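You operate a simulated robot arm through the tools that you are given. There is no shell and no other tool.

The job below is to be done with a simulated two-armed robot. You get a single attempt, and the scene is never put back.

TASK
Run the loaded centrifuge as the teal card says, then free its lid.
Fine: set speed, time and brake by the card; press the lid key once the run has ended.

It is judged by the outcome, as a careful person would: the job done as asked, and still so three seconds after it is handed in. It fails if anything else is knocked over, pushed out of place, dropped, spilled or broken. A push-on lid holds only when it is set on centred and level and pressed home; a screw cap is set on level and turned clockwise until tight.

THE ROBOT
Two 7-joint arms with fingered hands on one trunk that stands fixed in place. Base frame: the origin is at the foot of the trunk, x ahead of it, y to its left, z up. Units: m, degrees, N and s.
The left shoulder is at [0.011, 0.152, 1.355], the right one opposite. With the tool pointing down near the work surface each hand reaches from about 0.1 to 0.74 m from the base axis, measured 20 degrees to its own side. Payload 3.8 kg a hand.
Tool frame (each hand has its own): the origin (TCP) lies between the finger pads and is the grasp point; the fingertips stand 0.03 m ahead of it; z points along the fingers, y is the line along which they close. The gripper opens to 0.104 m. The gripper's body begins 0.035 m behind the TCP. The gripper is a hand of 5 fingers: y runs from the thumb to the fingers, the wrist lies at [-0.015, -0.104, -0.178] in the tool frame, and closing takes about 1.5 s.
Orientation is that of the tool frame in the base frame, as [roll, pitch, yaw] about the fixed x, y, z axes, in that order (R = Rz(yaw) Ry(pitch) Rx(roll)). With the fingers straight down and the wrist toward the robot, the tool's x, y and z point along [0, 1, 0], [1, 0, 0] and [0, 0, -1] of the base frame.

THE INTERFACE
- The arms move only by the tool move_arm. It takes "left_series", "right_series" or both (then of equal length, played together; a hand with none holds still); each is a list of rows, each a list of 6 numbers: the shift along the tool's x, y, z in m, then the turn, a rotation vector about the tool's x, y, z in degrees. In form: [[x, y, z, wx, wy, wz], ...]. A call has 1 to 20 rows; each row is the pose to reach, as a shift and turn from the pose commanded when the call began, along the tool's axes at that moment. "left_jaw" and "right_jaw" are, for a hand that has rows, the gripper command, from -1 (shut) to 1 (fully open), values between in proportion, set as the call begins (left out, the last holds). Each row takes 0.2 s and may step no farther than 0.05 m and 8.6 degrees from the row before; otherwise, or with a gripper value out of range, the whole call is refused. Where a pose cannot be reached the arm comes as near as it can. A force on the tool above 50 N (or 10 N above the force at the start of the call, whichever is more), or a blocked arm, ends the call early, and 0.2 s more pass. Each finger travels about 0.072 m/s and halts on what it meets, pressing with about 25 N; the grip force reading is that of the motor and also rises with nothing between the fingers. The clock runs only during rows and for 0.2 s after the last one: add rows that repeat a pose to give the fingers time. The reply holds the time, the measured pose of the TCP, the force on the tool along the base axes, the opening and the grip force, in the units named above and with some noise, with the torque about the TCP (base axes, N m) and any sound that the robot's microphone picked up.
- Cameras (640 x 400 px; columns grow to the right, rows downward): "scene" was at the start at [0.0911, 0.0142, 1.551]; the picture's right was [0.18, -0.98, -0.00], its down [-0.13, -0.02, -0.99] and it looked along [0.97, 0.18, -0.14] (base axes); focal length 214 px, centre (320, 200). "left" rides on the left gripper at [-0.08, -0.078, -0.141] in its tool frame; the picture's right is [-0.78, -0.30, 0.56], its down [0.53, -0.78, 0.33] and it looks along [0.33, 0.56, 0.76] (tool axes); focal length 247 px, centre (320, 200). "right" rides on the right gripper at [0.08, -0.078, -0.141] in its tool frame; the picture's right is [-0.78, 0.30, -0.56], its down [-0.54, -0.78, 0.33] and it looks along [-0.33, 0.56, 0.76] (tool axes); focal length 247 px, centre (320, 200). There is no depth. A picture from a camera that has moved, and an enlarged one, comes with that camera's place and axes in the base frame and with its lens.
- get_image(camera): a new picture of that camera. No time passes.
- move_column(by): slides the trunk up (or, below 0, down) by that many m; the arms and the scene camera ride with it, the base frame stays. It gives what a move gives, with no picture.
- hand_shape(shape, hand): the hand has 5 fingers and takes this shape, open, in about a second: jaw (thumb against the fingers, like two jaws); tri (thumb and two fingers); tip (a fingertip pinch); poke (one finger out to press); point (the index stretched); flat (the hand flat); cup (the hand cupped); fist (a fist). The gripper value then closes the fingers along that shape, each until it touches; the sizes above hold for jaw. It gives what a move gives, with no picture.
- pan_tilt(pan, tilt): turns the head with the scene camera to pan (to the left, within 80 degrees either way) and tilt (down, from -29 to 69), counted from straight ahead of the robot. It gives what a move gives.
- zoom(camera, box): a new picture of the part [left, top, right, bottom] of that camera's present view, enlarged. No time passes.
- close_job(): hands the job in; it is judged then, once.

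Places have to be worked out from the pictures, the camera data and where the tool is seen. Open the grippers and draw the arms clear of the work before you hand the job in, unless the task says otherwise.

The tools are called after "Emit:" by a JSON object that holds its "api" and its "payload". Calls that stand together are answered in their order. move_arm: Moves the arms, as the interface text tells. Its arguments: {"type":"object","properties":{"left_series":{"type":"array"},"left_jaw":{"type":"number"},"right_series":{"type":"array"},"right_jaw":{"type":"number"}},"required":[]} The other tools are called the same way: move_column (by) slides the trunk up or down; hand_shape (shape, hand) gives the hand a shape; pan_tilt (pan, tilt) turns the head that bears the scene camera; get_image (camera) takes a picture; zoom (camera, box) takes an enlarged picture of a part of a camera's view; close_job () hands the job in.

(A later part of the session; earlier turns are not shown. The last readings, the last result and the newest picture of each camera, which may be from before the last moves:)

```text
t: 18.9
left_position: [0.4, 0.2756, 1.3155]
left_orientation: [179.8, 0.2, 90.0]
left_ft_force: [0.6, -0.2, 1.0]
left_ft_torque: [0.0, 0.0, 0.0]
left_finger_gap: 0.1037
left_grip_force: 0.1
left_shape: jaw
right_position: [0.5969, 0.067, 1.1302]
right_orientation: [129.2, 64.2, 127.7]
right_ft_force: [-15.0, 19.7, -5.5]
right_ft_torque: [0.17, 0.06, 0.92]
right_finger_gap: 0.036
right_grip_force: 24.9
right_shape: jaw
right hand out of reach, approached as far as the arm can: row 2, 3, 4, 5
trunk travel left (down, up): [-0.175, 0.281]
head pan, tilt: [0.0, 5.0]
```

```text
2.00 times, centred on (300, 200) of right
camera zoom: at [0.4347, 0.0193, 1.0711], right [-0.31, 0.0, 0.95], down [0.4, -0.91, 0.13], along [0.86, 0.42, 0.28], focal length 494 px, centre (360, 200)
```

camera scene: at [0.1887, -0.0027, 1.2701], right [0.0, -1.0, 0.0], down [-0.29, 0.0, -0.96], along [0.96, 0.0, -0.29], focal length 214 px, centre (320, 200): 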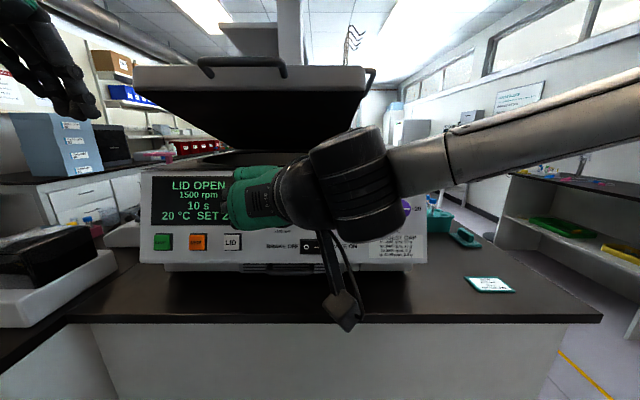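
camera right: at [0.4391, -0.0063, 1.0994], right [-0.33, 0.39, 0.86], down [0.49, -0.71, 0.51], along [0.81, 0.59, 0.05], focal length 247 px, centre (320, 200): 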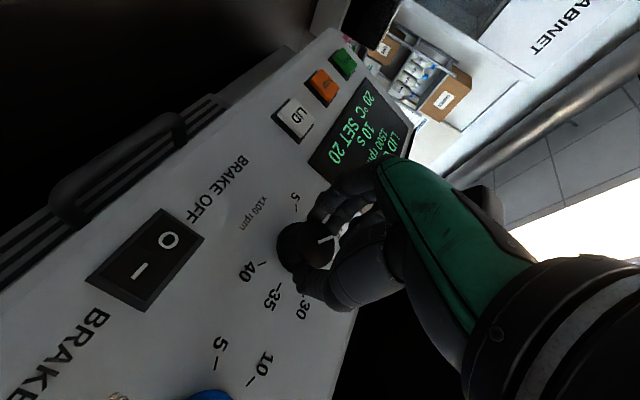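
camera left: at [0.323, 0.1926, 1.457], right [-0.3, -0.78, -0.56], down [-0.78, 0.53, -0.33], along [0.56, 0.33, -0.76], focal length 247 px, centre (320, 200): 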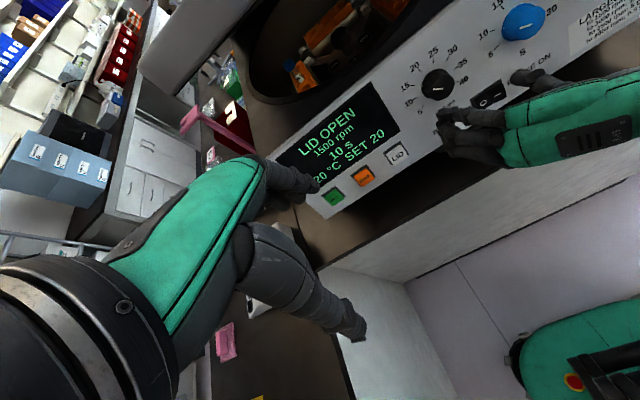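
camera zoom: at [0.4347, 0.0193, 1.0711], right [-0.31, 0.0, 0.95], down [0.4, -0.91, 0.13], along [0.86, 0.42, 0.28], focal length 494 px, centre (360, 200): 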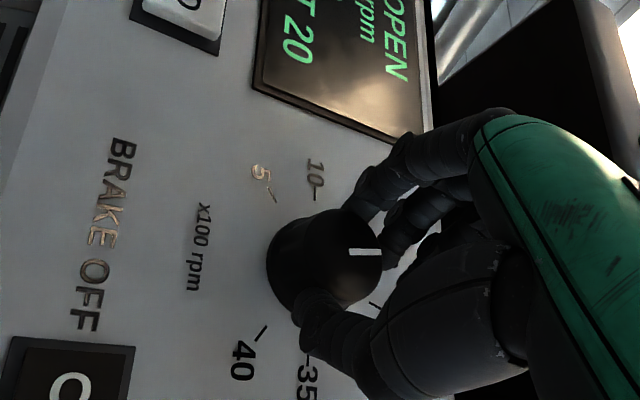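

The display now reads 2000 rpm. The arm was pulling sideways at its limit, so I'll open the hand to release the knob without turning further.

Emit:
{"api": "move_arm", "payload": {"right_series": [[0, 0, 0, 0, 0, 0], [0, 0, 0, 0, 0, 0], [0, 0, 0, 0, 0, 0], [0, 0, 0, 0, 0, 0]], "right_jaw": 0.35}}

Emit:
{"api": "zoom", "payload": {"camera": "left", "box": [270, 10, 590, 210]}}

Emit:
{"api": "get_image", "payload": {"camera": "right"}}

```text
t: 19.9
left_position: [0.4017, 0.2714, 1.3151]
left_orientation: [-180.0, 0.1, 90.0]
left_ft_force: [0.2, 0.8, 0.0]
left_ft_torque: [0.02, 0.02, 0.01]
left_finger_gap: 0.1039
left_grip_force: 0.0
left_shape: jaw
right_position: [0.6024, 0.0591, 1.1272]
right_orientation: [129.2, 64.1, 127.1]
right_ft_force: [0.6, 0.8, 0.7]
right_ft_torque: [-0.01, 0.0, 0.02]
right_finger_gap: 0.0702
right_grip_force: 0.0
right_shape: jaw
trunk travel left (down, up): [-0.175, 0.281]
head pan, tilt: [0.0, 5.0]
```

```text
2.00 times, centred on (430, 110) of left
camera zoom: at [0.3233, 0.1922, 1.457], right [-0.3, -0.78, -0.56], down [-0.78, 0.53, -0.33], along [0.56, 0.33, -0.76], focal length 494 px, centre (100, 380)
```

zoom: 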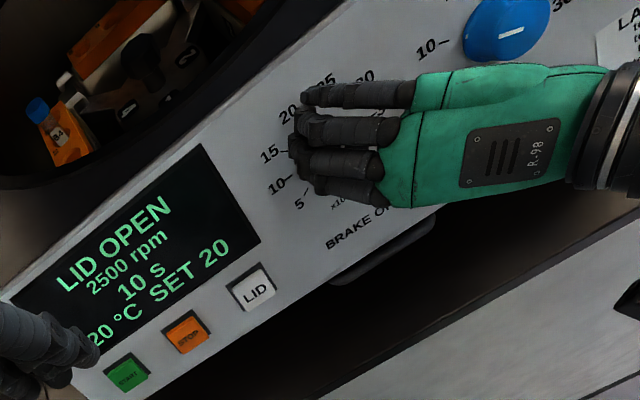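

```text
taken
camera right: at [0.4396, 0.0146, 1.0698], right [-0.31, 0.0, 0.95], down [0.39, -0.91, 0.13], along [0.87, 0.41, 0.28], focal length 247 px, centre (320, 200)
```

right: 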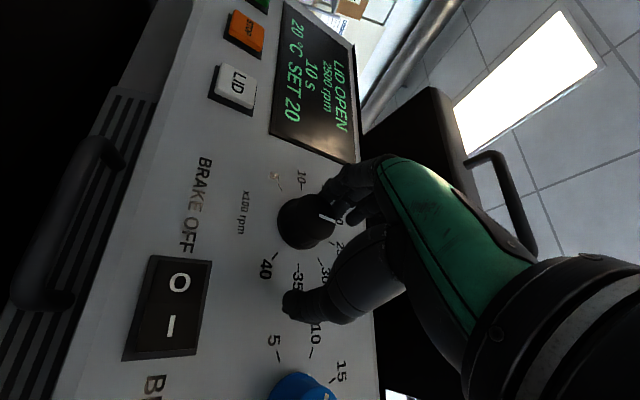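

Releasing with side load let the knob move one more step: the display reads 2500 rpm, so steps are 500 rpm. I'll open wider, back straight out, then re-centre and turn back one step from a comfortable pose.

Emit:
{"api": "move_arm", "payload": {"right_series": [[0, 0, 0, 0, 0, 0], [0, 0, 0, 0, 0, 0], [0, 0, -0.015, 0, 0, 0], [0, 0, -0.03, 0, 0, 0], [0, 0, -0.045, 0, 0, 0], [0, 0, -0.06, 0, 0, 0], [0, 0, -0.06, 0, 0, 0]], "right_jaw": 0.8}}

Emit:
{"api": "zoom", "payload": {"camera": "left", "box": [270, 10, 590, 210]}}

Emit:
{"api": "get_image", "payload": {"camera": "right"}}

```text
t: 21.5
left_position: [0.4005, 0.2719, 1.316]
left_orientation: [-180.0, 0.0, 89.9]
left_ft_force: [-0.3, -0.3, 0.2]
left_ft_torque: [0.0, -0.03, 0.01]
left_finger_gap: 0.1039
left_grip_force: 0.0
left_shape: jaw
right_position: [0.5435, 0.0634, 1.144]
right_orientation: [129.1, 64.2, 126.9]
right_ft_force: [0.2, -0.3, 0.3]
right_ft_torque: [0.01, -0.03, -0.04]
right_finger_gap: 0.0937
right_grip_force: 0.1
right_shape: jaw
trunk travel left (down, up): [-0.175, 0.281]
head pan, tilt: [0.0, 5.0]
```

```text
2.00 times, centred on (430, 110) of left
camera zoom: at [0.3233, 0.1927, 1.4569], right [-0.3, -0.78, -0.56], down [-0.78, 0.53, -0.33], along [0.56, 0.33, -0.76], focal length 494 px, centre (100, 380)
```

zoom: 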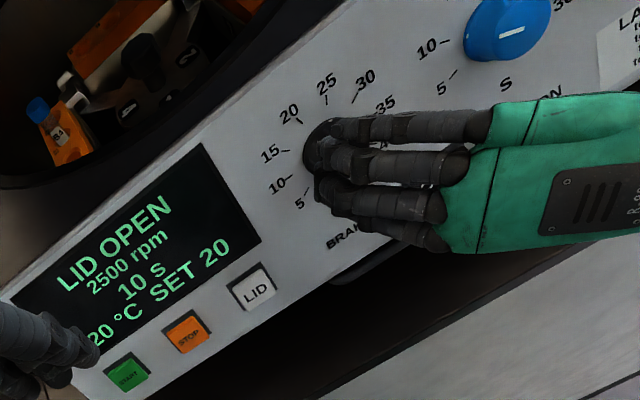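

```text
taken
camera right: at [0.3809, 0.0162, 1.0855], right [-0.31, 0.0, 0.95], down [0.39, -0.91, 0.13], along [0.87, 0.41, 0.28], focal length 247 px, centre (320, 200)
```

right: 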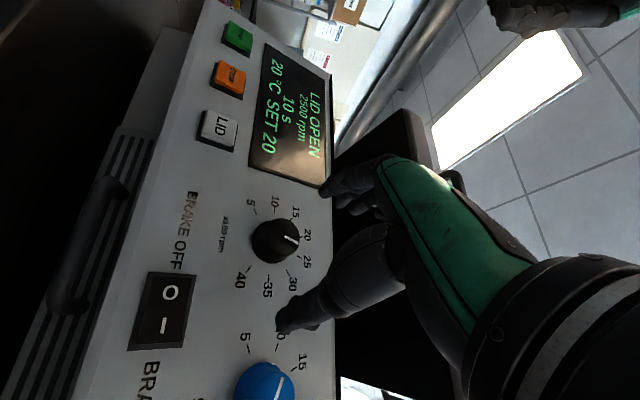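

Emit:
{"api": "zoom", "payload": {"camera": "right", "box": [220, 180, 340, 300]}}

Emit:
{"api": "zoom", "payload": {"camera": "right", "box": [120, 260, 220, 360]}}

```text
3.33 times, centred on (280, 240) of right
camera zoom: at [0.3809, 0.0162, 1.0855], right [-0.31, 0.0, 0.95], down [0.39, -0.91, 0.13], along [0.87, 0.41, 0.28], focal length 823 px, centre (453, 67)
```

zoom: 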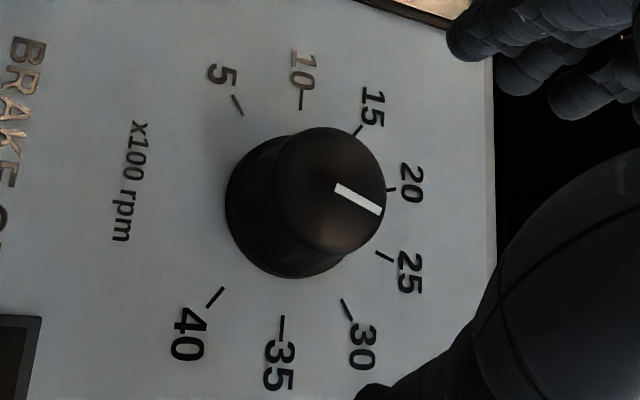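

```text
4.00 times, centred on (170, 310) of right
camera zoom: at [0.3809, 0.0162, 1.0855], right [-0.31, 0.0, 0.95], down [0.39, -0.91, 0.13], along [0.87, 0.41, 0.28], focal length 988 px, centre (920, -240)
```

zoom: 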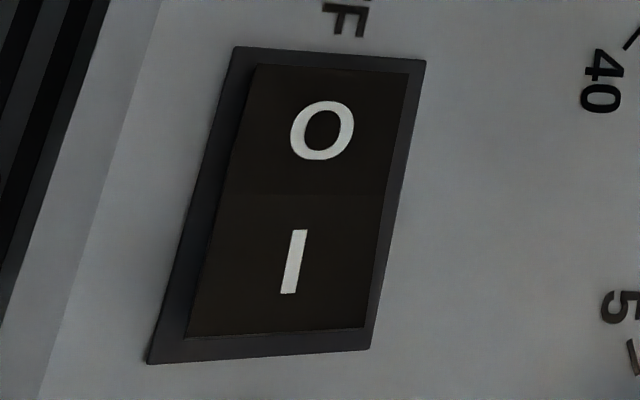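

The pointer stands at the 25 tick. I'll re-centre on the knob axis with the hand rolled to a comfortable angle before gripping again.

Emit:
{"api": "move_arm", "payload": {"right_series": [[0.003, 0.008, 0, 0, 0, -5], [0.0056, 0.015, 0, 0, 0, -10], [0.0056, 0.015, 0, 0, 0, -10]], "right_jaw": 0.4}}

```text
t: 22.3
left_position: [0.4018, 0.2717, 1.3159]
left_orientation: [180.0, 0.1, 90.1]
left_ft_force: [-0.9, 0.6, 1.1]
left_ft_torque: [0.02, 0.01, 0.0]
left_finger_gap: 0.1037
left_grip_force: 0.2
left_shape: jaw
right_position: [0.5443, 0.0775, 1.1451]
right_orientation: [147.2, 70.8, 146.4]
right_ft_force: [-0.4, 0.0, -0.7]
right_ft_torque: [0.0, 0.02, 0.02]
right_finger_gap: 0.0731
right_grip_force: 0.2
right_shape: jaw
trunk travel left (down, up): [-0.175, 0.281]
head pan, tilt: [0.0, 5.0]
```

Centred within a few millimetres; I'll advance to the grip position and close on the knob.

Emit:
{"api": "move_arm", "payload": {"right_series": [[0.0036, 0.001, 0.015, 0, 0, 0], [0.0036, 0.001, 0.03, 0, 0, 0], [0.0036, 0.001, 0.045, 0, 0, 0], [0.0036, 0.001, 0.0532, 0, 0, 0], [0.0036, 0.001, 0.0532, 0, 0, 0]], "right_jaw": 0.4}}

Emit:
{"api": "move_arm", "payload": {"right_series": [[0, 0, 0, 0, 0, 0], [0, 0, 0, 0, 0, 0], [0, 0, 0, 0, 0, 0], [0, 0, 0, 0, 0, 0], [0, 0, 0, 0, 0, 0]], "right_jaw": -0.5}}

Emit:
{"api": "zoom", "payload": {"camera": "left", "box": [270, 10, 590, 210]}}

Emit:
{"api": "get_image", "payload": {"camera": "right"}}

```text
t: 23.5
left_position: [0.4007, 0.2716, 1.3154]
left_orientation: [179.9, 0.0, 89.9]
left_ft_force: [0.2, -0.8, 0.4]
left_ft_torque: [-0.05, 0.06, -0.01]
left_finger_gap: 0.1037
left_grip_force: 0.0
left_shape: jaw
right_position: [0.5924, 0.0786, 1.1263]
right_orientation: [147.0, 71.0, 146.2]
right_ft_force: [-0.2, -0.2, 1.0]
right_ft_torque: [-0.01, -0.02, -0.01]
right_finger_gap: 0.0729
right_grip_force: 0.1
right_shape: jaw
trunk travel left (down, up): [-0.175, 0.281]
head pan, tilt: [0.0, 5.0]
```

```text
t: 24.7
left_position: [0.4012, 0.2724, 1.3172]
left_orientation: [-179.9, -0.1, 90.1]
left_ft_force: [-0.2, -0.9, 0.4]
left_ft_torque: [-0.01, -0.02, -0.02]
left_finger_gap: 0.1038
left_grip_force: 0.0
left_shape: jaw
right_position: [0.5941, 0.08, 1.1267]
right_orientation: [147.4, 70.8, 146.6]
right_ft_force: [-0.3, -0.8, -1.7]
right_ft_torque: [-0.05, 0.02, 0.02]
right_finger_gap: 0.0326
right_grip_force: 24.7
right_shape: jaw
trunk travel left (down, up): [-0.175, 0.281]
head pan, tilt: [0.0, 5.0]
```

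```text
2.00 times, centred on (430, 110) of left
camera zoom: at [0.3231, 0.1925, 1.457], right [-0.3, -0.78, -0.56], down [-0.78, 0.53, -0.33], along [0.56, 0.33, -0.76], focal length 494 px, centre (100, 380)
```

zoom: 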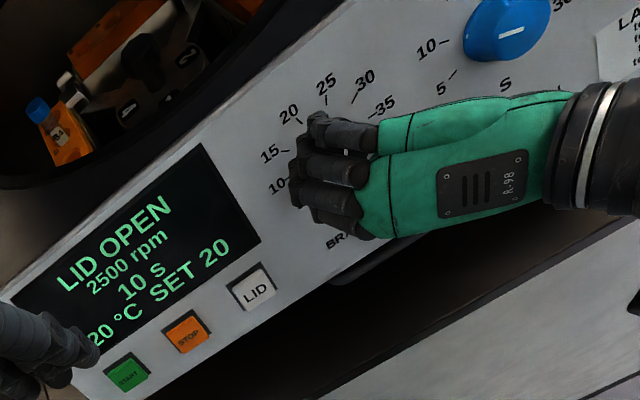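

```text
taken
camera right: at [0.4336, 0.0159, 1.0764], right [-0.31, 0.14, 0.94], down [0.44, -0.86, 0.28], along [0.84, 0.5, 0.2], focal length 247 px, centre (320, 200)
```

right: 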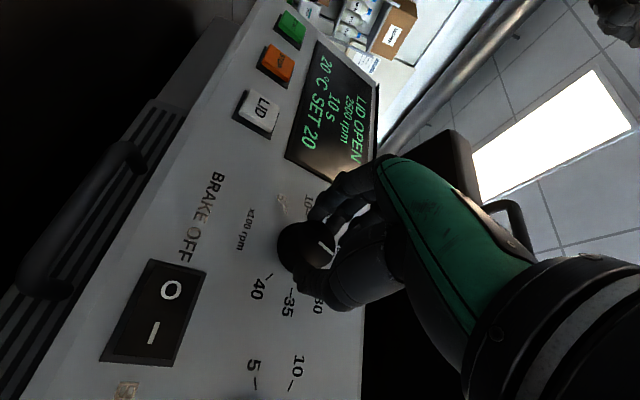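

The knob is held again at 2500 rpm. I'll turn anticlockwise 26° and read the display.

Emit:
{"api": "move_arm", "payload": {"right_series": [[0, 0, 0, 0, 0, -5], [0, 0, 0, 0, 0, -10], [0, 0, 0, 0, 0, -15], [0, 0, 0, 0, 0, -20], [0, 0, 0, 0, 0, -26], [0, 0, 0, 0, 0, -26]]}}

Emit:
{"api": "zoom", "payload": {"camera": "left", "box": [270, 10, 590, 210]}}

Emit:
{"api": "zoom", "payload": {"camera": "right", "box": [240, 160, 400, 320]}}

```text
t: 26.1
left_position: [0.4015, 0.2723, 1.3147]
left_orientation: [180.0, 0.0, 90.0]
left_ft_force: [0.2, -0.5, -0.2]
left_ft_torque: [0.04, 0.01, -0.01]
left_finger_gap: 0.1038
left_grip_force: 0.1
left_shape: jaw
right_position: [0.5936, 0.0789, 1.1269]
right_orientation: [-137.1, 68.0, -134.0]
right_ft_force: [2.9, 0.2, 3.8]
right_ft_torque: [0.05, -0.05, 0.1]
right_finger_gap: 0.0325
right_grip_force: 25.3
right_shape: jaw
trunk travel left (down, up): [-0.175, 0.281]
head pan, tilt: [0.0, 5.0]
```

```text
2.00 times, centred on (430, 110) of left
camera zoom: at [0.3235, 0.1918, 1.457], right [-0.3, -0.78, -0.56], down [-0.78, 0.53, -0.33], along [0.56, 0.33, -0.76], focal length 494 px, centre (100, 380)
```

zoom: 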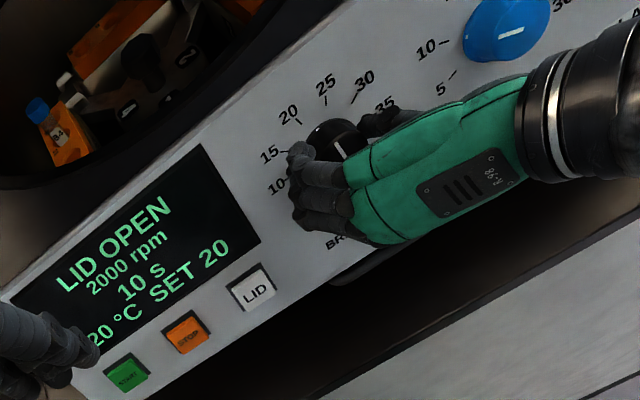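

```text
2.50 times, centred on (320, 240) of right
camera zoom: at [0.4444, -0.0189, 1.1117], right [-0.36, 0.49, 0.8], down [0.53, -0.6, 0.6], along [0.77, 0.64, -0.04], focal length 617 px, centre (320, 100)
```

zoom: 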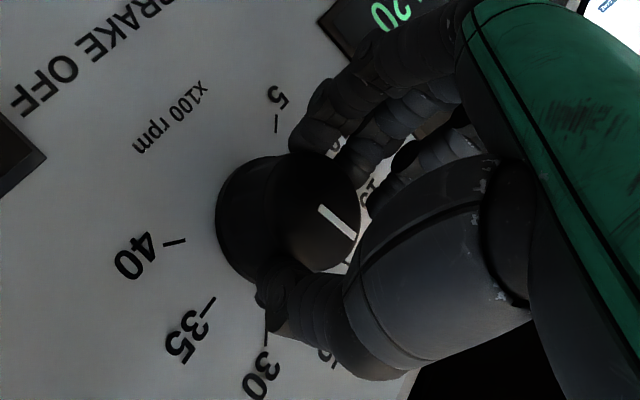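

It reads 2000 rpm. I'll turn a further 7° to bring the pointer to the middle of the 20 tick, then check before releasing.

Emit:
{"api": "move_arm", "payload": {"right_series": [[0, 0, 0, 0, 0, -3.5], [0, 0, 0, 0, 0, -7], [0, 0, 0, 0, 0, -7]]}}

Emit:
{"api": "zoom", "payload": {"camera": "left", "box": [270, 10, 590, 210]}}

```text
t: 26.9
left_position: [0.401, 0.271, 1.3162]
left_orientation: [-180.0, 0.0, 90.0]
left_ft_force: [-0.2, -0.1, 0.5]
left_ft_torque: [-0.01, -0.01, 0.0]
left_finger_gap: 0.1036
left_grip_force: 0.0
left_shape: jaw
right_position: [0.593, 0.0791, 1.1266]
right_orientation: [-127.2, 62.9, -123.2]
right_ft_force: [4.6, -2.1, 5.7]
right_ft_torque: [0.05, -0.06, 0.09]
right_finger_gap: 0.0318
right_grip_force: 25.5
right_shape: jaw
trunk travel left (down, up): [-0.175, 0.281]
head pan, tilt: [0.0, 5.0]
```

```text
2.00 times, centred on (430, 110) of left
camera zoom: at [0.3235, 0.1917, 1.457], right [-0.3, -0.78, -0.56], down [-0.78, 0.53, -0.33], along [0.56, 0.33, -0.76], focal length 494 px, centre (100, 380)
```

zoom: 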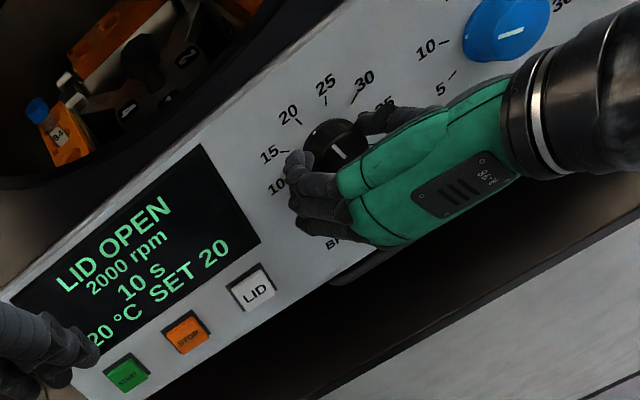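

The marker on the knob's rim is now at the 20 tick and the display reads 2000 rpm with little force. I'll release.

Emit:
{"api": "move_arm", "payload": {"right_series": [[0, 0, 0, 0, 0, 0], [0, 0, 0, 0, 0, 0], [0, 0, 0, 0, 0, 0], [0, 0, 0, 0, 0, 0]], "right_jaw": 0.4}}

Emit:
{"api": "zoom", "payload": {"camera": "left", "box": [270, 10, 590, 210]}}

```text
t: 27.9
left_position: [0.4003, 0.2727, 1.3162]
left_orientation: [-180.0, 0.0, 90.0]
left_ft_force: [-0.8, 0.6, -0.8]
left_ft_torque: [-0.02, 0.0, 0.0]
left_finger_gap: 0.1036
left_grip_force: 0.1
left_shape: jaw
right_position: [0.5927, 0.0801, 1.127]
right_orientation: [-127.3, 62.7, -123.3]
right_ft_force: [0.1, -0.3, -0.9]
right_ft_torque: [-0.01, -0.04, 0.03]
right_finger_gap: 0.0725
right_grip_force: 0.0
right_shape: jaw
trunk travel left (down, up): [-0.175, 0.281]
head pan, tilt: [0.0, 5.0]
```

```text
2.00 times, centred on (430, 110) of left
camera zoom: at [0.3229, 0.1929, 1.457], right [-0.3, -0.78, -0.56], down [-0.78, 0.53, -0.33], along [0.56, 0.33, -0.76], focal length 494 px, centre (100, 380)
```

zoom: 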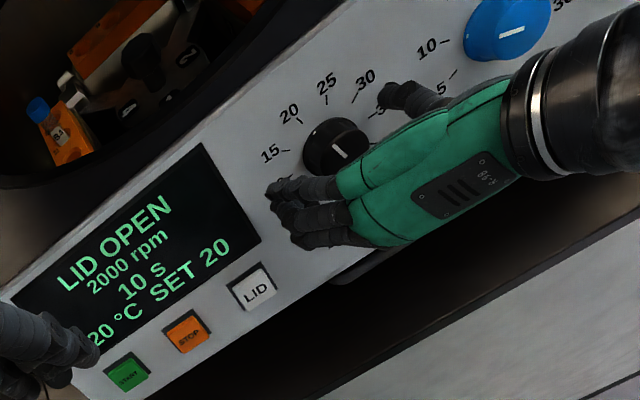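

The speed is set at 2000 rpm. I'll back out and slide right to the time knob's axis (y ≈ −0.046).

Emit:
{"api": "move_arm", "payload": {"right_series": [[0, 0, -0.03, 0, 0, 0], [0, 0, -0.065, 0, 0, 0], [0.012, -0.029, -0.066, 0, 0, 0], [0.024, -0.058, -0.066, 0, 0, 0], [0.036, -0.087, -0.067, 0, 0, 0], [0.0483, -0.1164, -0.067, 0, 0, 0], [0.0483, -0.1164, -0.067, 0, 0, 0]], "right_jaw": 0.5}}

Emit:
{"api": "get_image", "payload": {"camera": "left"}}

Emit:
{"api": "get_image", "payload": {"camera": "right"}}

```text
t: 29.5
left_position: [0.4013, 0.2725, 1.3162]
left_orientation: [180.0, -0.1, 90.0]
left_ft_force: [0.3, -0.9, -0.5]
left_ft_torque: [-0.01, -0.01, 0.02]
left_finger_gap: 0.1038
left_grip_force: 0.0
left_shape: jaw
right_position: [0.5609, -0.0458, 1.0911]
right_orientation: [-126.8, 63.0, -122.8]
right_ft_force: [0.5, -1.0, -0.2]
right_ft_torque: [0.01, 0.01, -0.03]
right_finger_gap: 0.0779
right_grip_force: 0.2
right_shape: jaw
right hand out of reach, approached as far as the arm can: row 1, 2, 3, 4, 5, 6, 7
trunk travel left (down, up): [-0.175, 0.281]
head pan, tilt: [0.0, 5.0]
```

```text
taken
camera left: at [0.323, 0.1921, 1.4571], right [-0.3, -0.78, -0.56], down [-0.78, 0.53, -0.33], along [0.56, 0.33, -0.76], focal length 247 px, centre (320, 200)
```

left: 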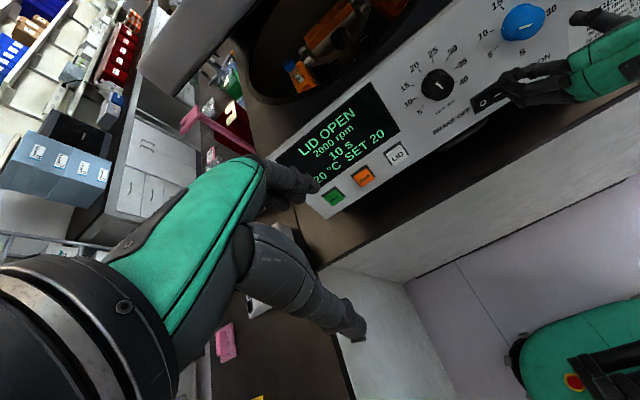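

```text
taken
camera right: at [0.4157, -0.1493, 1.0866], right [-0.38, 0.56, 0.74], down [0.54, -0.51, 0.67], along [0.75, 0.65, -0.11], focal length 247 px, centre (320, 200)
```

right: 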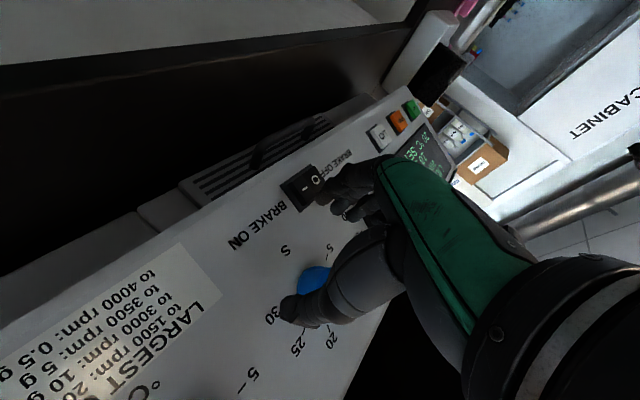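

At this roll the arm sagged to z 1.09, near the rocker but without contact. I'll roll the hand back 22° while drawing it up and back to the time knob's axis.

Emit:
{"api": "move_arm", "payload": {"right_series": [[-0.005, -0.003, -0.02, 0, 0, 5.5], [-0.018, -0.008, -0.035, 0, 0, 11], [-0.03, -0.012, -0.0426, 0, 0, 16.5], [-0.0398, -0.0159, -0.0426, 0, 0, 22], [-0.0398, -0.0159, -0.0426, 0, 0, 22]]}}

Emit:
{"api": "get_image", "payload": {"camera": "scene"}}

Emit:
{"api": "get_image", "payload": {"camera": "right"}}

```text
t: 30.7
left_position: [0.4005, 0.2729, 1.316]
left_orientation: [-180.0, -0.1, 89.9]
left_ft_force: [0.2, 0.4, -0.1]
left_ft_torque: [-0.01, -0.01, 0.04]
left_finger_gap: 0.1037
left_grip_force: 0.1
left_shape: jaw
right_position: [0.5322, -0.0438, 1.1442]
right_orientation: [-178.5, 74.0, -177.8]
right_ft_force: [-0.6, 0.3, 0.6]
right_ft_torque: [0.03, 0.01, -0.01]
right_finger_gap: 0.0779
right_grip_force: 0.0
right_shape: jaw
trunk travel left (down, up): [-0.175, 0.281]
head pan, tilt: [0.0, 5.0]
```

```text
taken
camera scene: at [0.1884, -0.0022, 1.2702], right [0.0, -1.0, 0.0], down [-0.29, 0.0, -0.96], along [0.96, 0.0, -0.29], focal length 214 px, centre (320, 200)
```

scene: 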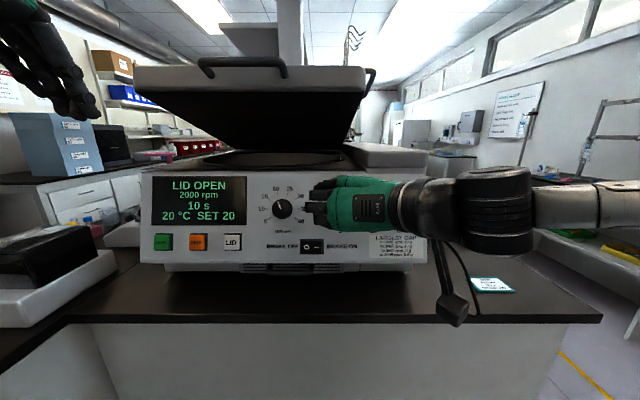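

```text
taken
camera right: at [0.3763, -0.1232, 1.1061], right [-0.33, 0.3, 0.9], down [0.48, -0.77, 0.43], along [0.82, 0.57, 0.11], focal length 247 px, centre (320, 200)
```

right: 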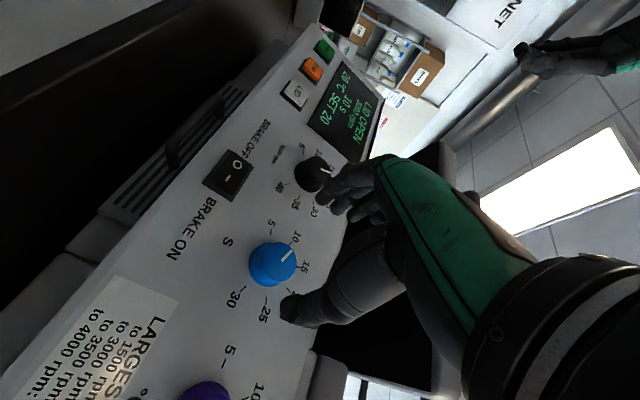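

Emit:
{"api": "zoom", "payload": {"camera": "scene", "box": [140, 165, 360, 270]}}

Emit:
{"api": "zoom", "payload": {"camera": "right", "box": [180, 140, 340, 300]}}

```text
2.91 times, centred on (250, 218) of scene
camera zoom: at [0.1884, -0.0022, 1.2702], right [0.0, -1.0, 0.0], down [-0.29, 0.0, -0.96], along [0.96, 0.0, -0.29], focal length 624 px, centre (524, 149)
```

zoom: 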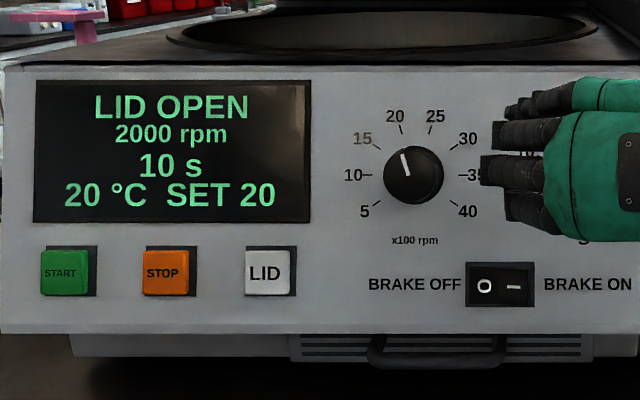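

```text
2.50 times, centred on (260, 220) of right
camera zoom: at [0.3763, -0.1232, 1.1061], right [-0.33, 0.3, 0.9], down [0.48, -0.77, 0.43], along [0.82, 0.57, 0.11], focal length 617 px, centre (470, 150)
```

zoom: 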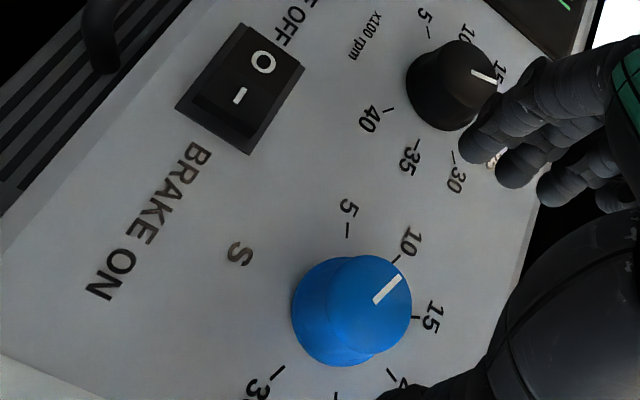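

The speed pointer is exactly on 20. The time knob's axis is at y −0.046; I'll approach it with a slight anticlockwise roll to leave room for the clockwise turn.

Emit:
{"api": "move_arm", "payload": {"right_series": [[0, -0.0033, 0.0, 0, 0, -4], [0, -0.0033, 0.015, 0, 0, -7], [0, -0.0033, 0.03, 0, 0, -7], [0, -0.0033, 0.045, 0, 0, -7], [0, -0.0033, 0.055, 0, 0, -7], [0, -0.0033, 0.064, 0, 0, -7], [0, -0.0033, 0.064, 0, 0, -7]], "right_jaw": 0.5}}

Emit:
{"api": "get_image", "payload": {"camera": "right"}}

Emit:
{"api": "zoom", "payload": {"camera": "left", "box": [380, 0, 640, 160]}}

```text
t: 32.3
left_position: [0.401, 0.2713, 1.3148]
left_orientation: [-180.0, 0.0, 90.0]
left_ft_force: [-0.4, 0.1, -0.3]
left_ft_torque: [-0.01, -0.01, 0.02]
left_finger_gap: 0.1036
left_grip_force: 0.0
left_shape: jaw
right_position: [0.5934, -0.045, 1.1236]
right_orientation: [-155.9, 72.4, -154.0]
right_ft_force: [0.3, -0.3, -0.7]
right_ft_torque: [-0.02, 0.0, -0.04]
right_finger_gap: 0.078
right_grip_force: 0.0
right_shape: jaw
trunk travel left (down, up): [-0.175, 0.281]
head pan, tilt: [0.0, 5.0]
```

```text
taken
camera right: at [0.4411, -0.1343, 1.0962], right [-0.34, 0.39, 0.86], down [0.5, -0.69, 0.51], along [0.79, 0.61, 0.04], focal length 247 px, centre (320, 200)
```

right: 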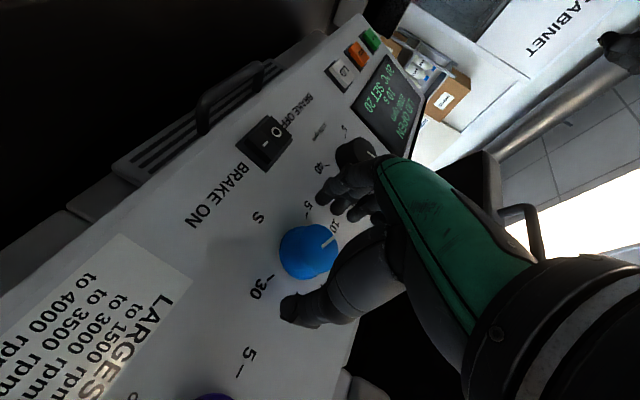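

```text
2.46 times, centred on (510, 80) of left
camera zoom: at [0.3227, 0.1927, 1.4571], right [-0.3, -0.78, -0.56], down [-0.78, 0.53, -0.33], along [0.56, 0.33, -0.76], focal length 608 px, centre (-148, 495)
```

zoom: 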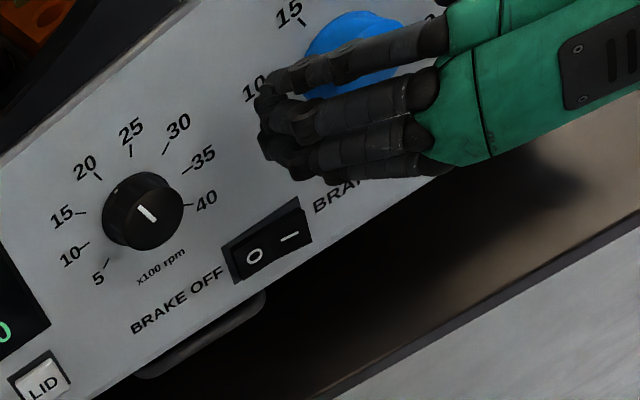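

The knob sits between thumb and fingers without contact. I'll raise 3 mm to centre and close on it.

Emit:
{"api": "move_arm", "payload": {"right_series": [[-0.003, 0, 0, 0, 0, 0], [-0.003, 0, 0, 0, 0, 0]], "right_jaw": 0.5}}

Emit:
{"api": "move_arm", "payload": {"right_series": [[0, 0, 0, 0, 0, 0], [0, 0, 0, 0, 0, 0], [0, 0, 0, 0, 0, 0], [0, 0, 0, 0, 0, 0], [0, 0, 0, 0, 0, 0]], "right_jaw": -0.5}}

Emit:
{"api": "zoom", "payload": {"camera": "left", "box": [270, 0, 640, 210]}}

```text
t: 32.9
left_position: [0.4011, 0.2708, 1.3166]
left_orientation: [-180.0, -0.1, 90.0]
left_ft_force: [-0.3, 0.9, -0.3]
left_ft_torque: [-0.03, 0.03, 0.0]
left_finger_gap: 0.1037
left_grip_force: 0.0
left_shape: jaw
right_position: [0.5947, -0.0449, 1.1254]
right_orientation: [-155.7, 72.3, -153.9]
right_ft_force: [-0.3, 0.0, -0.4]
right_ft_torque: [0.01, 0.01, -0.02]
right_finger_gap: 0.0778
right_grip_force: 0.1
right_shape: jaw
trunk travel left (down, up): [-0.175, 0.281]
head pan, tilt: [0.0, 5.0]
```

```text
t: 34.1
left_position: [0.4001, 0.2713, 1.3152]
left_orientation: [-180.0, 0.0, 90.0]
left_ft_force: [-0.7, 0.0, 0.0]
left_ft_torque: [0.02, 0.01, 0.01]
left_finger_gap: 0.1034
left_grip_force: 0.1
left_shape: jaw
right_position: [0.5946, -0.0461, 1.1274]
right_orientation: [-155.6, 72.5, -153.9]
right_ft_force: [1.1, -2.7, 1.2]
right_ft_torque: [-0.02, -0.02, -0.01]
right_finger_gap: 0.0329
right_grip_force: 25.0
right_shape: jaw
trunk travel left (down, up): [-0.175, 0.281]
head pan, tilt: [0.0, 5.0]
```

```text
1.73 times, centred on (455, 105) of left
camera zoom: at [0.3231, 0.1919, 1.4571], right [-0.3, -0.78, -0.56], down [-0.78, 0.53, -0.33], along [0.56, 0.33, -0.76], focal length 427 px, centre (86, 364)
```

zoom: 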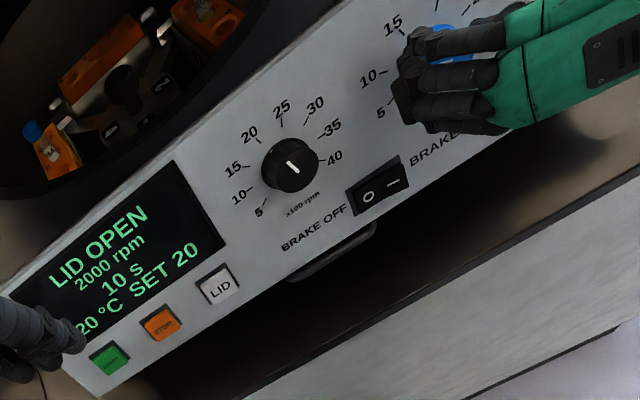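

The time knob is held (25 N). I'll turn clockwise 26° and read the display.

Emit:
{"api": "move_arm", "payload": {"right_series": [[0, 0, 0, 0, 0, 5], [0, 0, 0, 0, 0, 10], [0, 0, 0, 0, 0, 15], [0, 0, 0, 0, 0, 20], [0, 0, 0, 0, 0, 26], [0, 0, 0, 0, 0, 26]]}}

Emit:
{"api": "zoom", "payload": {"camera": "left", "box": [270, 0, 640, 210]}}

Emit:
{"api": "zoom", "payload": {"camera": "right", "box": [220, 140, 400, 320]}}

```text
t: 35.5
left_position: [0.401, 0.2703, 1.3173]
left_orientation: [-180.0, 0.0, 90.0]
left_ft_force: [0.0, 0.8, 0.8]
left_ft_torque: [-0.03, 0.0, 0.01]
left_finger_gap: 0.1034
left_grip_force: 0.0
left_shape: jaw
right_position: [0.5943, -0.0455, 1.127]
right_orientation: [131.6, 65.5, 129.7]
right_ft_force: [-2.1, -3.2, -2.4]
right_ft_torque: [-0.07, 0.09, -0.12]
right_finger_gap: 0.0328
right_grip_force: 24.7
right_shape: jaw
trunk travel left (down, up): [-0.175, 0.281]
head pan, tilt: [0.0, 5.0]
```

```text
1.73 times, centred on (455, 105) of left
camera zoom: at [0.3228, 0.1918, 1.4572], right [-0.3, -0.78, -0.56], down [-0.78, 0.53, -0.33], along [0.56, 0.33, -0.76], focal length 427 px, centre (86, 364)
```

zoom: 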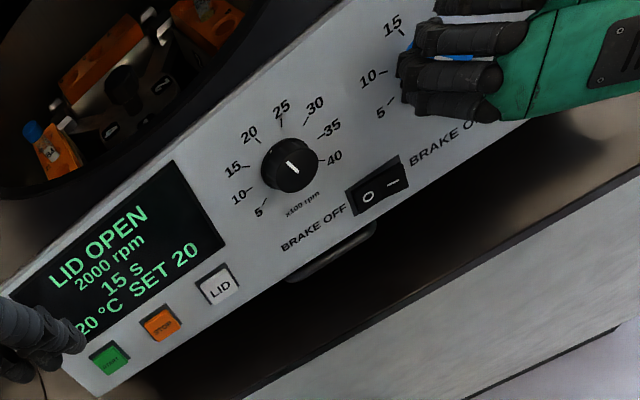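

```text
2.22 times, centred on (310, 230) of right
camera zoom: at [0.4328, -0.0954, 1.0695], right [-0.31, 0.03, 0.95], down [0.4, -0.9, 0.16], along [0.86, 0.43, 0.27], focal length 549 px, centre (342, 133)
```

zoom: 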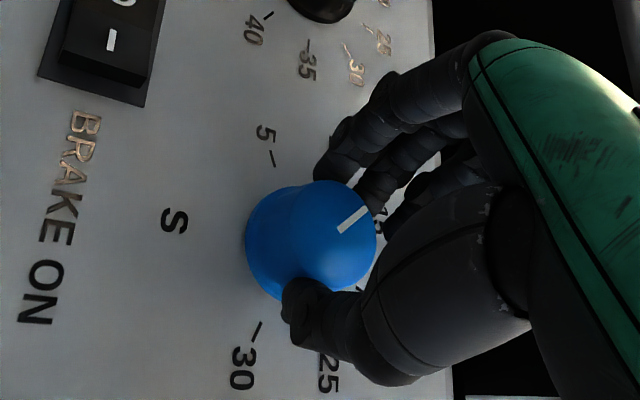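

The display now reads 15 s. The force is small, so I'll release here and look at where the pointer rests.

Emit:
{"api": "move_arm", "payload": {"right_series": [[0, 0, 0, 0, 0, 0], [0, 0, 0, 0, 0, 0], [0, 0, 0, 0, 0, 0], [0, 0, 0, 0, 0, 0]], "right_jaw": 0.5}}

Emit:
{"api": "zoom", "payload": {"camera": "left", "box": [270, 0, 640, 210]}}

Emit:
{"api": "zoom", "payload": {"camera": "right", "box": [220, 140, 400, 320]}}

```text
t: 36.5
left_position: [0.4013, 0.2719, 1.3168]
left_orientation: [180.0, -0.1, 90.1]
left_ft_force: [-0.1, 0.3, 0.9]
left_ft_torque: [0.0, -0.02, 0.03]
left_finger_gap: 0.1035
left_grip_force: 0.1
left_shape: jaw
right_position: [0.5951, -0.0448, 1.1283]
right_orientation: [132.0, 65.6, 130.1]
right_ft_force: [-0.3, -0.4, 0.4]
right_ft_torque: [0.04, 0.0, -0.02]
right_finger_gap: 0.0775
right_grip_force: 0.1
right_shape: jaw
trunk travel left (down, up): [-0.175, 0.281]
head pan, tilt: [0.0, 5.0]
```

```text
1.73 times, centred on (455, 105) of left
camera zoom: at [0.323, 0.1928, 1.457], right [-0.3, -0.78, -0.56], down [-0.78, 0.53, -0.33], along [0.56, 0.33, -0.76], focal length 427 px, centre (86, 364)
```

zoom: 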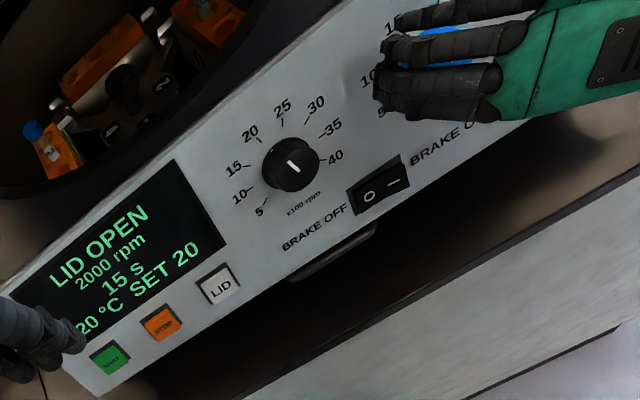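

```text
2.22 times, centred on (310, 230) of right
camera zoom: at [0.433, -0.0946, 1.0698], right [-0.31, 0.03, 0.95], down [0.4, -0.9, 0.16], along [0.86, 0.43, 0.27], focal length 549 px, centre (342, 133)
```

zoom: 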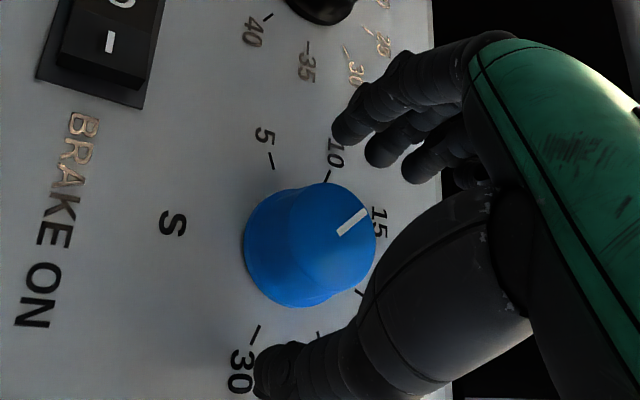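

The time reads 15 s but the pointer stands a little short of the 15 tick. I'll roll the open hand back 20°, regrip and nudge it about 14° further so it sits squarely on 15.

Emit:
{"api": "move_arm", "payload": {"right_series": [[0, 0, 0, 0, 0, -7], [0, 0, 0, 0, 0, -14], [0, 0, 0, 0, 0, -20], [0, 0, 0, 0, 0, -20]], "right_jaw": 0.5}}

Emit:
{"api": "move_arm", "payload": {"right_series": [[0, 0, 0, 0, 0, 0], [0, 0, 0, 0, 0, 0], [0, 0, 0, 0, 0, 0], [0, 0, 0, 0, 0, 0], [0, 0, 0, 0, 0, 0]], "right_jaw": -0.5}}

Emit:
{"api": "move_arm", "payload": {"right_series": [[0, 0, 0, 0, 0, 5], [0, 0, 0, 0, 0, 10], [0, 0, 0, 0, 0, 15], [0, 0, 0, 0, 0, 15]]}}

Emit:
{"api": "zoom", "payload": {"camera": "left", "box": [270, 0, 640, 210]}}

Emit:
{"api": "zoom", "payload": {"camera": "right", "box": [220, 140, 400, 320]}}

```text
t: 37.5
left_position: [0.402, 0.2717, 1.3157]
left_orientation: [180.0, 0.1, 89.9]
left_ft_force: [0.3, -0.3, 0.0]
left_ft_torque: [-0.01, 0.02, 0.0]
left_finger_gap: 0.1039
left_grip_force: 0.1
left_shape: jaw
right_position: [0.5957, -0.0457, 1.1267]
right_orientation: [-175.0, 73.9, -174.1]
right_ft_force: [0.5, 0.8, 0.4]
right_ft_torque: [0.0, 0.01, 0.02]
right_finger_gap: 0.0778
right_grip_force: 0.1
right_shape: jaw
trunk travel left (down, up): [-0.175, 0.281]
head pan, tilt: [0.0, 5.0]
```

```text
t: 38.7
left_position: [0.4004, 0.2708, 1.3165]
left_orientation: [-179.9, 0.0, 90.1]
left_ft_force: [0.5, 0.0, -0.6]
left_ft_torque: [-0.02, 0.0, -0.02]
left_finger_gap: 0.1038
left_grip_force: 0.0
left_shape: jaw
right_position: [0.5959, -0.0472, 1.1275]
right_orientation: [-175.1, 74.0, -174.1]
right_ft_force: [1.3, -2.2, 1.2]
right_ft_torque: [-0.01, 0.0, -0.02]
right_finger_gap: 0.0329
right_grip_force: 24.8
right_shape: jaw
trunk travel left (down, up): [-0.175, 0.281]
head pan, tilt: [0.0, 5.0]
```

```text
t: 39.7
left_position: [0.401, 0.2722, 1.3148]
left_orientation: [180.0, 0.1, 90.0]
left_ft_force: [-0.6, -0.2, 0.0]
left_ft_torque: [-0.01, -0.02, 0.02]
left_finger_gap: 0.1039
left_grip_force: 0.1
left_shape: jaw
right_position: [0.5958, -0.0465, 1.1264]
right_orientation: [140.4, 69.0, 139.2]
right_ft_force: [-0.4, -3.6, -1.0]
right_ft_torque: [-0.02, 0.06, -0.12]
right_finger_gap: 0.0325
right_grip_force: 25.2
right_shape: jaw
trunk travel left (down, up): [-0.175, 0.281]
head pan, tilt: [0.0, 5.0]
```

```text
1.73 times, centred on (455, 105) of left
camera zoom: at [0.3231, 0.1918, 1.4571], right [-0.3, -0.78, -0.56], down [-0.78, 0.53, -0.33], along [0.56, 0.33, -0.76], focal length 427 px, centre (86, 364)
```

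zoom: 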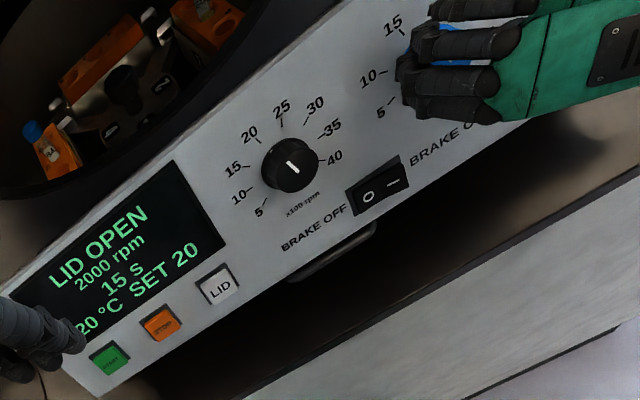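

```text
2.22 times, centred on (310, 230) of right
camera zoom: at [0.4348, -0.104, 1.0745], right [-0.31, 0.1, 0.95], down [0.42, -0.88, 0.23], along [0.85, 0.47, 0.23], focal length 549 px, centre (342, 133)
```

zoom: 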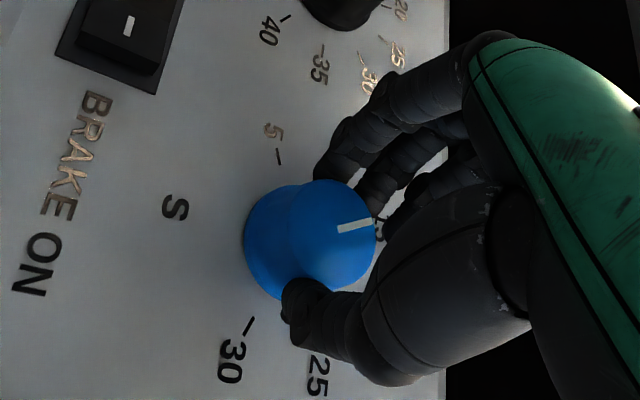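

Pointer now aims at 15 and the display holds 15 s. I'll release, back out and check the panel.

Emit:
{"api": "move_arm", "payload": {"right_series": [[0, 0, 0, 0, 0, 0], [0, 0, 0, 0, 0, 0], [0, 0, 0, 0, 0, 0], [0, 0, 0, 0, 0, 0], [0, 0, -0.015, 0, 0, 0], [0, 0, -0.03, 0, 0, 0], [0, 0, -0.05, 0, 0, 0], [0, 0, -0.07, 0, 0, 0], [0, 0, -0.07, 0, 0, 0]], "right_jaw": 0.6}}

Emit:
{"api": "zoom", "payload": {"camera": "left", "box": [270, 0, 640, 210]}}

Emit:
{"api": "get_image", "payload": {"camera": "right"}}

```text
t: 41.7
left_position: [0.4008, 0.2722, 1.3161]
left_orientation: [180.0, 0.0, 90.0]
left_ft_force: [0.9, 0.3, -0.8]
left_ft_torque: [0.02, -0.04, 0.0]
left_finger_gap: 0.1036
left_grip_force: 0.0
left_shape: jaw
right_position: [0.5295, -0.0451, 1.1451]
right_orientation: [140.6, 69.0, 139.4]
right_ft_force: [0.4, 0.0, -0.6]
right_ft_torque: [0.01, 0.02, 0.0]
right_finger_gap: 0.0828
right_grip_force: 0.1
right_shape: jaw
trunk travel left (down, up): [-0.175, 0.281]
head pan, tilt: [0.0, 5.0]
```

```text
1.73 times, centred on (455, 105) of left
camera zoom: at [0.3234, 0.1927, 1.4569], right [-0.3, -0.78, -0.56], down [-0.78, 0.53, -0.33], along [0.56, 0.33, -0.76], focal length 427 px, centre (86, 364)
```

zoom: 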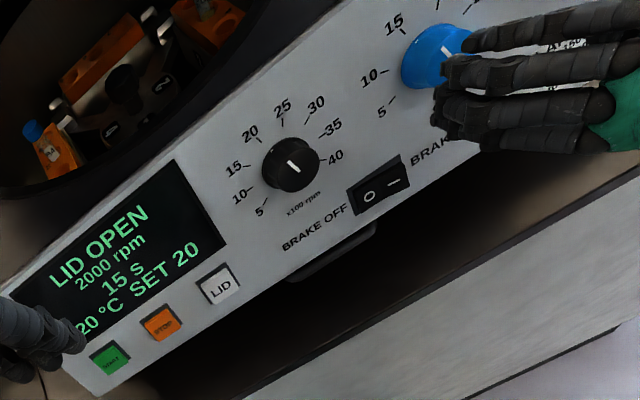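

```text
taken
camera right: at [0.3686, -0.1039, 1.0924], right [-0.31, 0.1, 0.95], down [0.42, -0.88, 0.23], along [0.85, 0.47, 0.23], focal length 247 px, centre (320, 200)
```

right: 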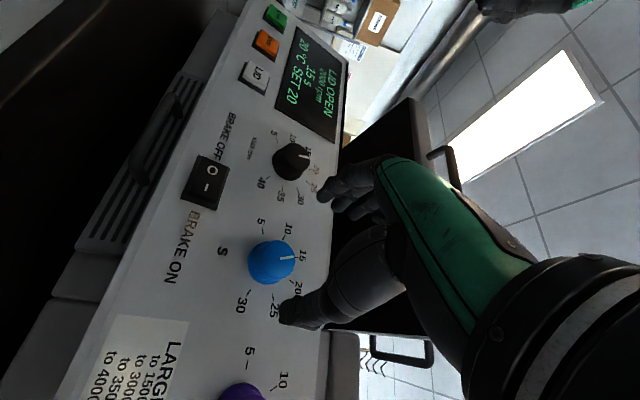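

Both settings hold: 2000 rpm and 15 s. Next the brake rocker; I'll enlarge it to fix where the "–" half is.

Emit:
{"api": "zoom", "payload": {"camera": "right", "box": [160, 130, 260, 230]}}

Emit:
{"api": "zoom", "payload": {"camera": "scene", "box": [260, 220, 350, 270]}}

Emit:
{"api": "zoom", "payload": {"camera": "left", "box": [440, 70, 540, 140]}}

```text
4.00 times, centred on (210, 180) of right
camera zoom: at [0.3686, -0.1039, 1.0924], right [-0.31, 0.1, 0.95], down [0.42, -0.88, 0.23], along [0.85, 0.47, 0.23], focal length 988 px, centre (760, 280)
```

zoom: 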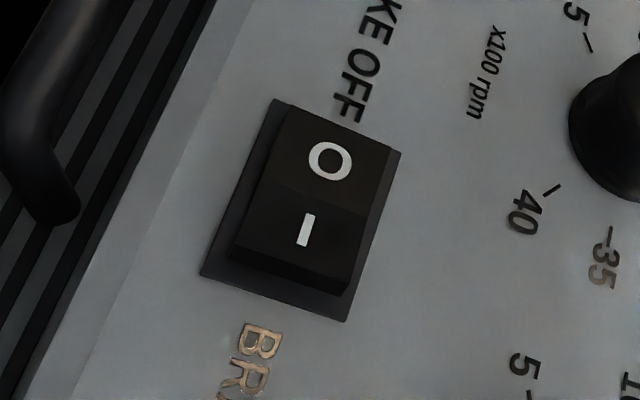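

```text
7.11 times, centred on (305, 245) of scene
camera zoom: at [0.189, -0.0025, 1.27], right [0.0, -1.0, 0.0], down [-0.29, 0.0, -0.96], along [0.96, 0.0, -0.29], focal length 1525 px, centre (427, -120)
```

zoom: 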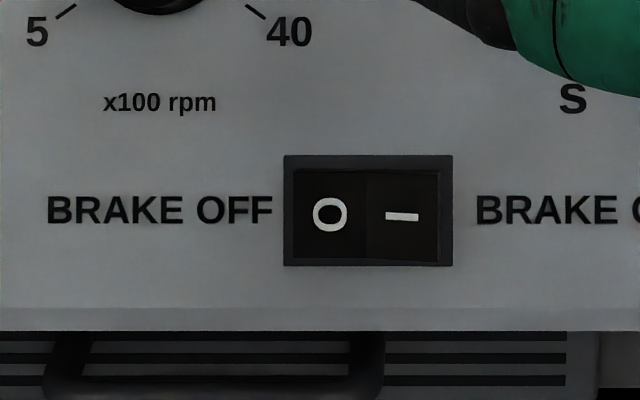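

```text
5.71 times, centred on (490, 105) of left
camera zoom: at [0.3234, 0.1927, 1.4569], right [-0.3, -0.78, -0.56], down [-0.78, 0.53, -0.33], along [0.56, 0.33, -0.76], focal length 1411 px, centre (-651, 743)
```

zoom: 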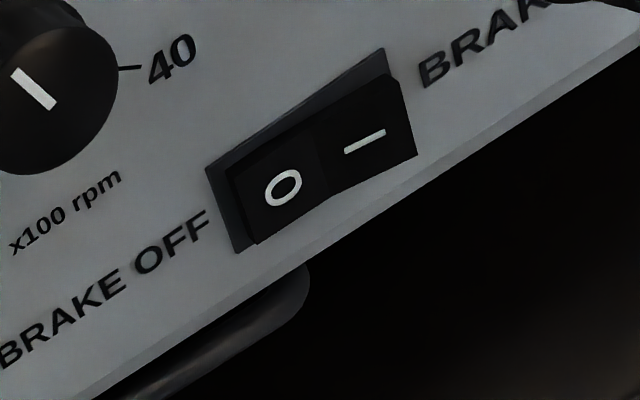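

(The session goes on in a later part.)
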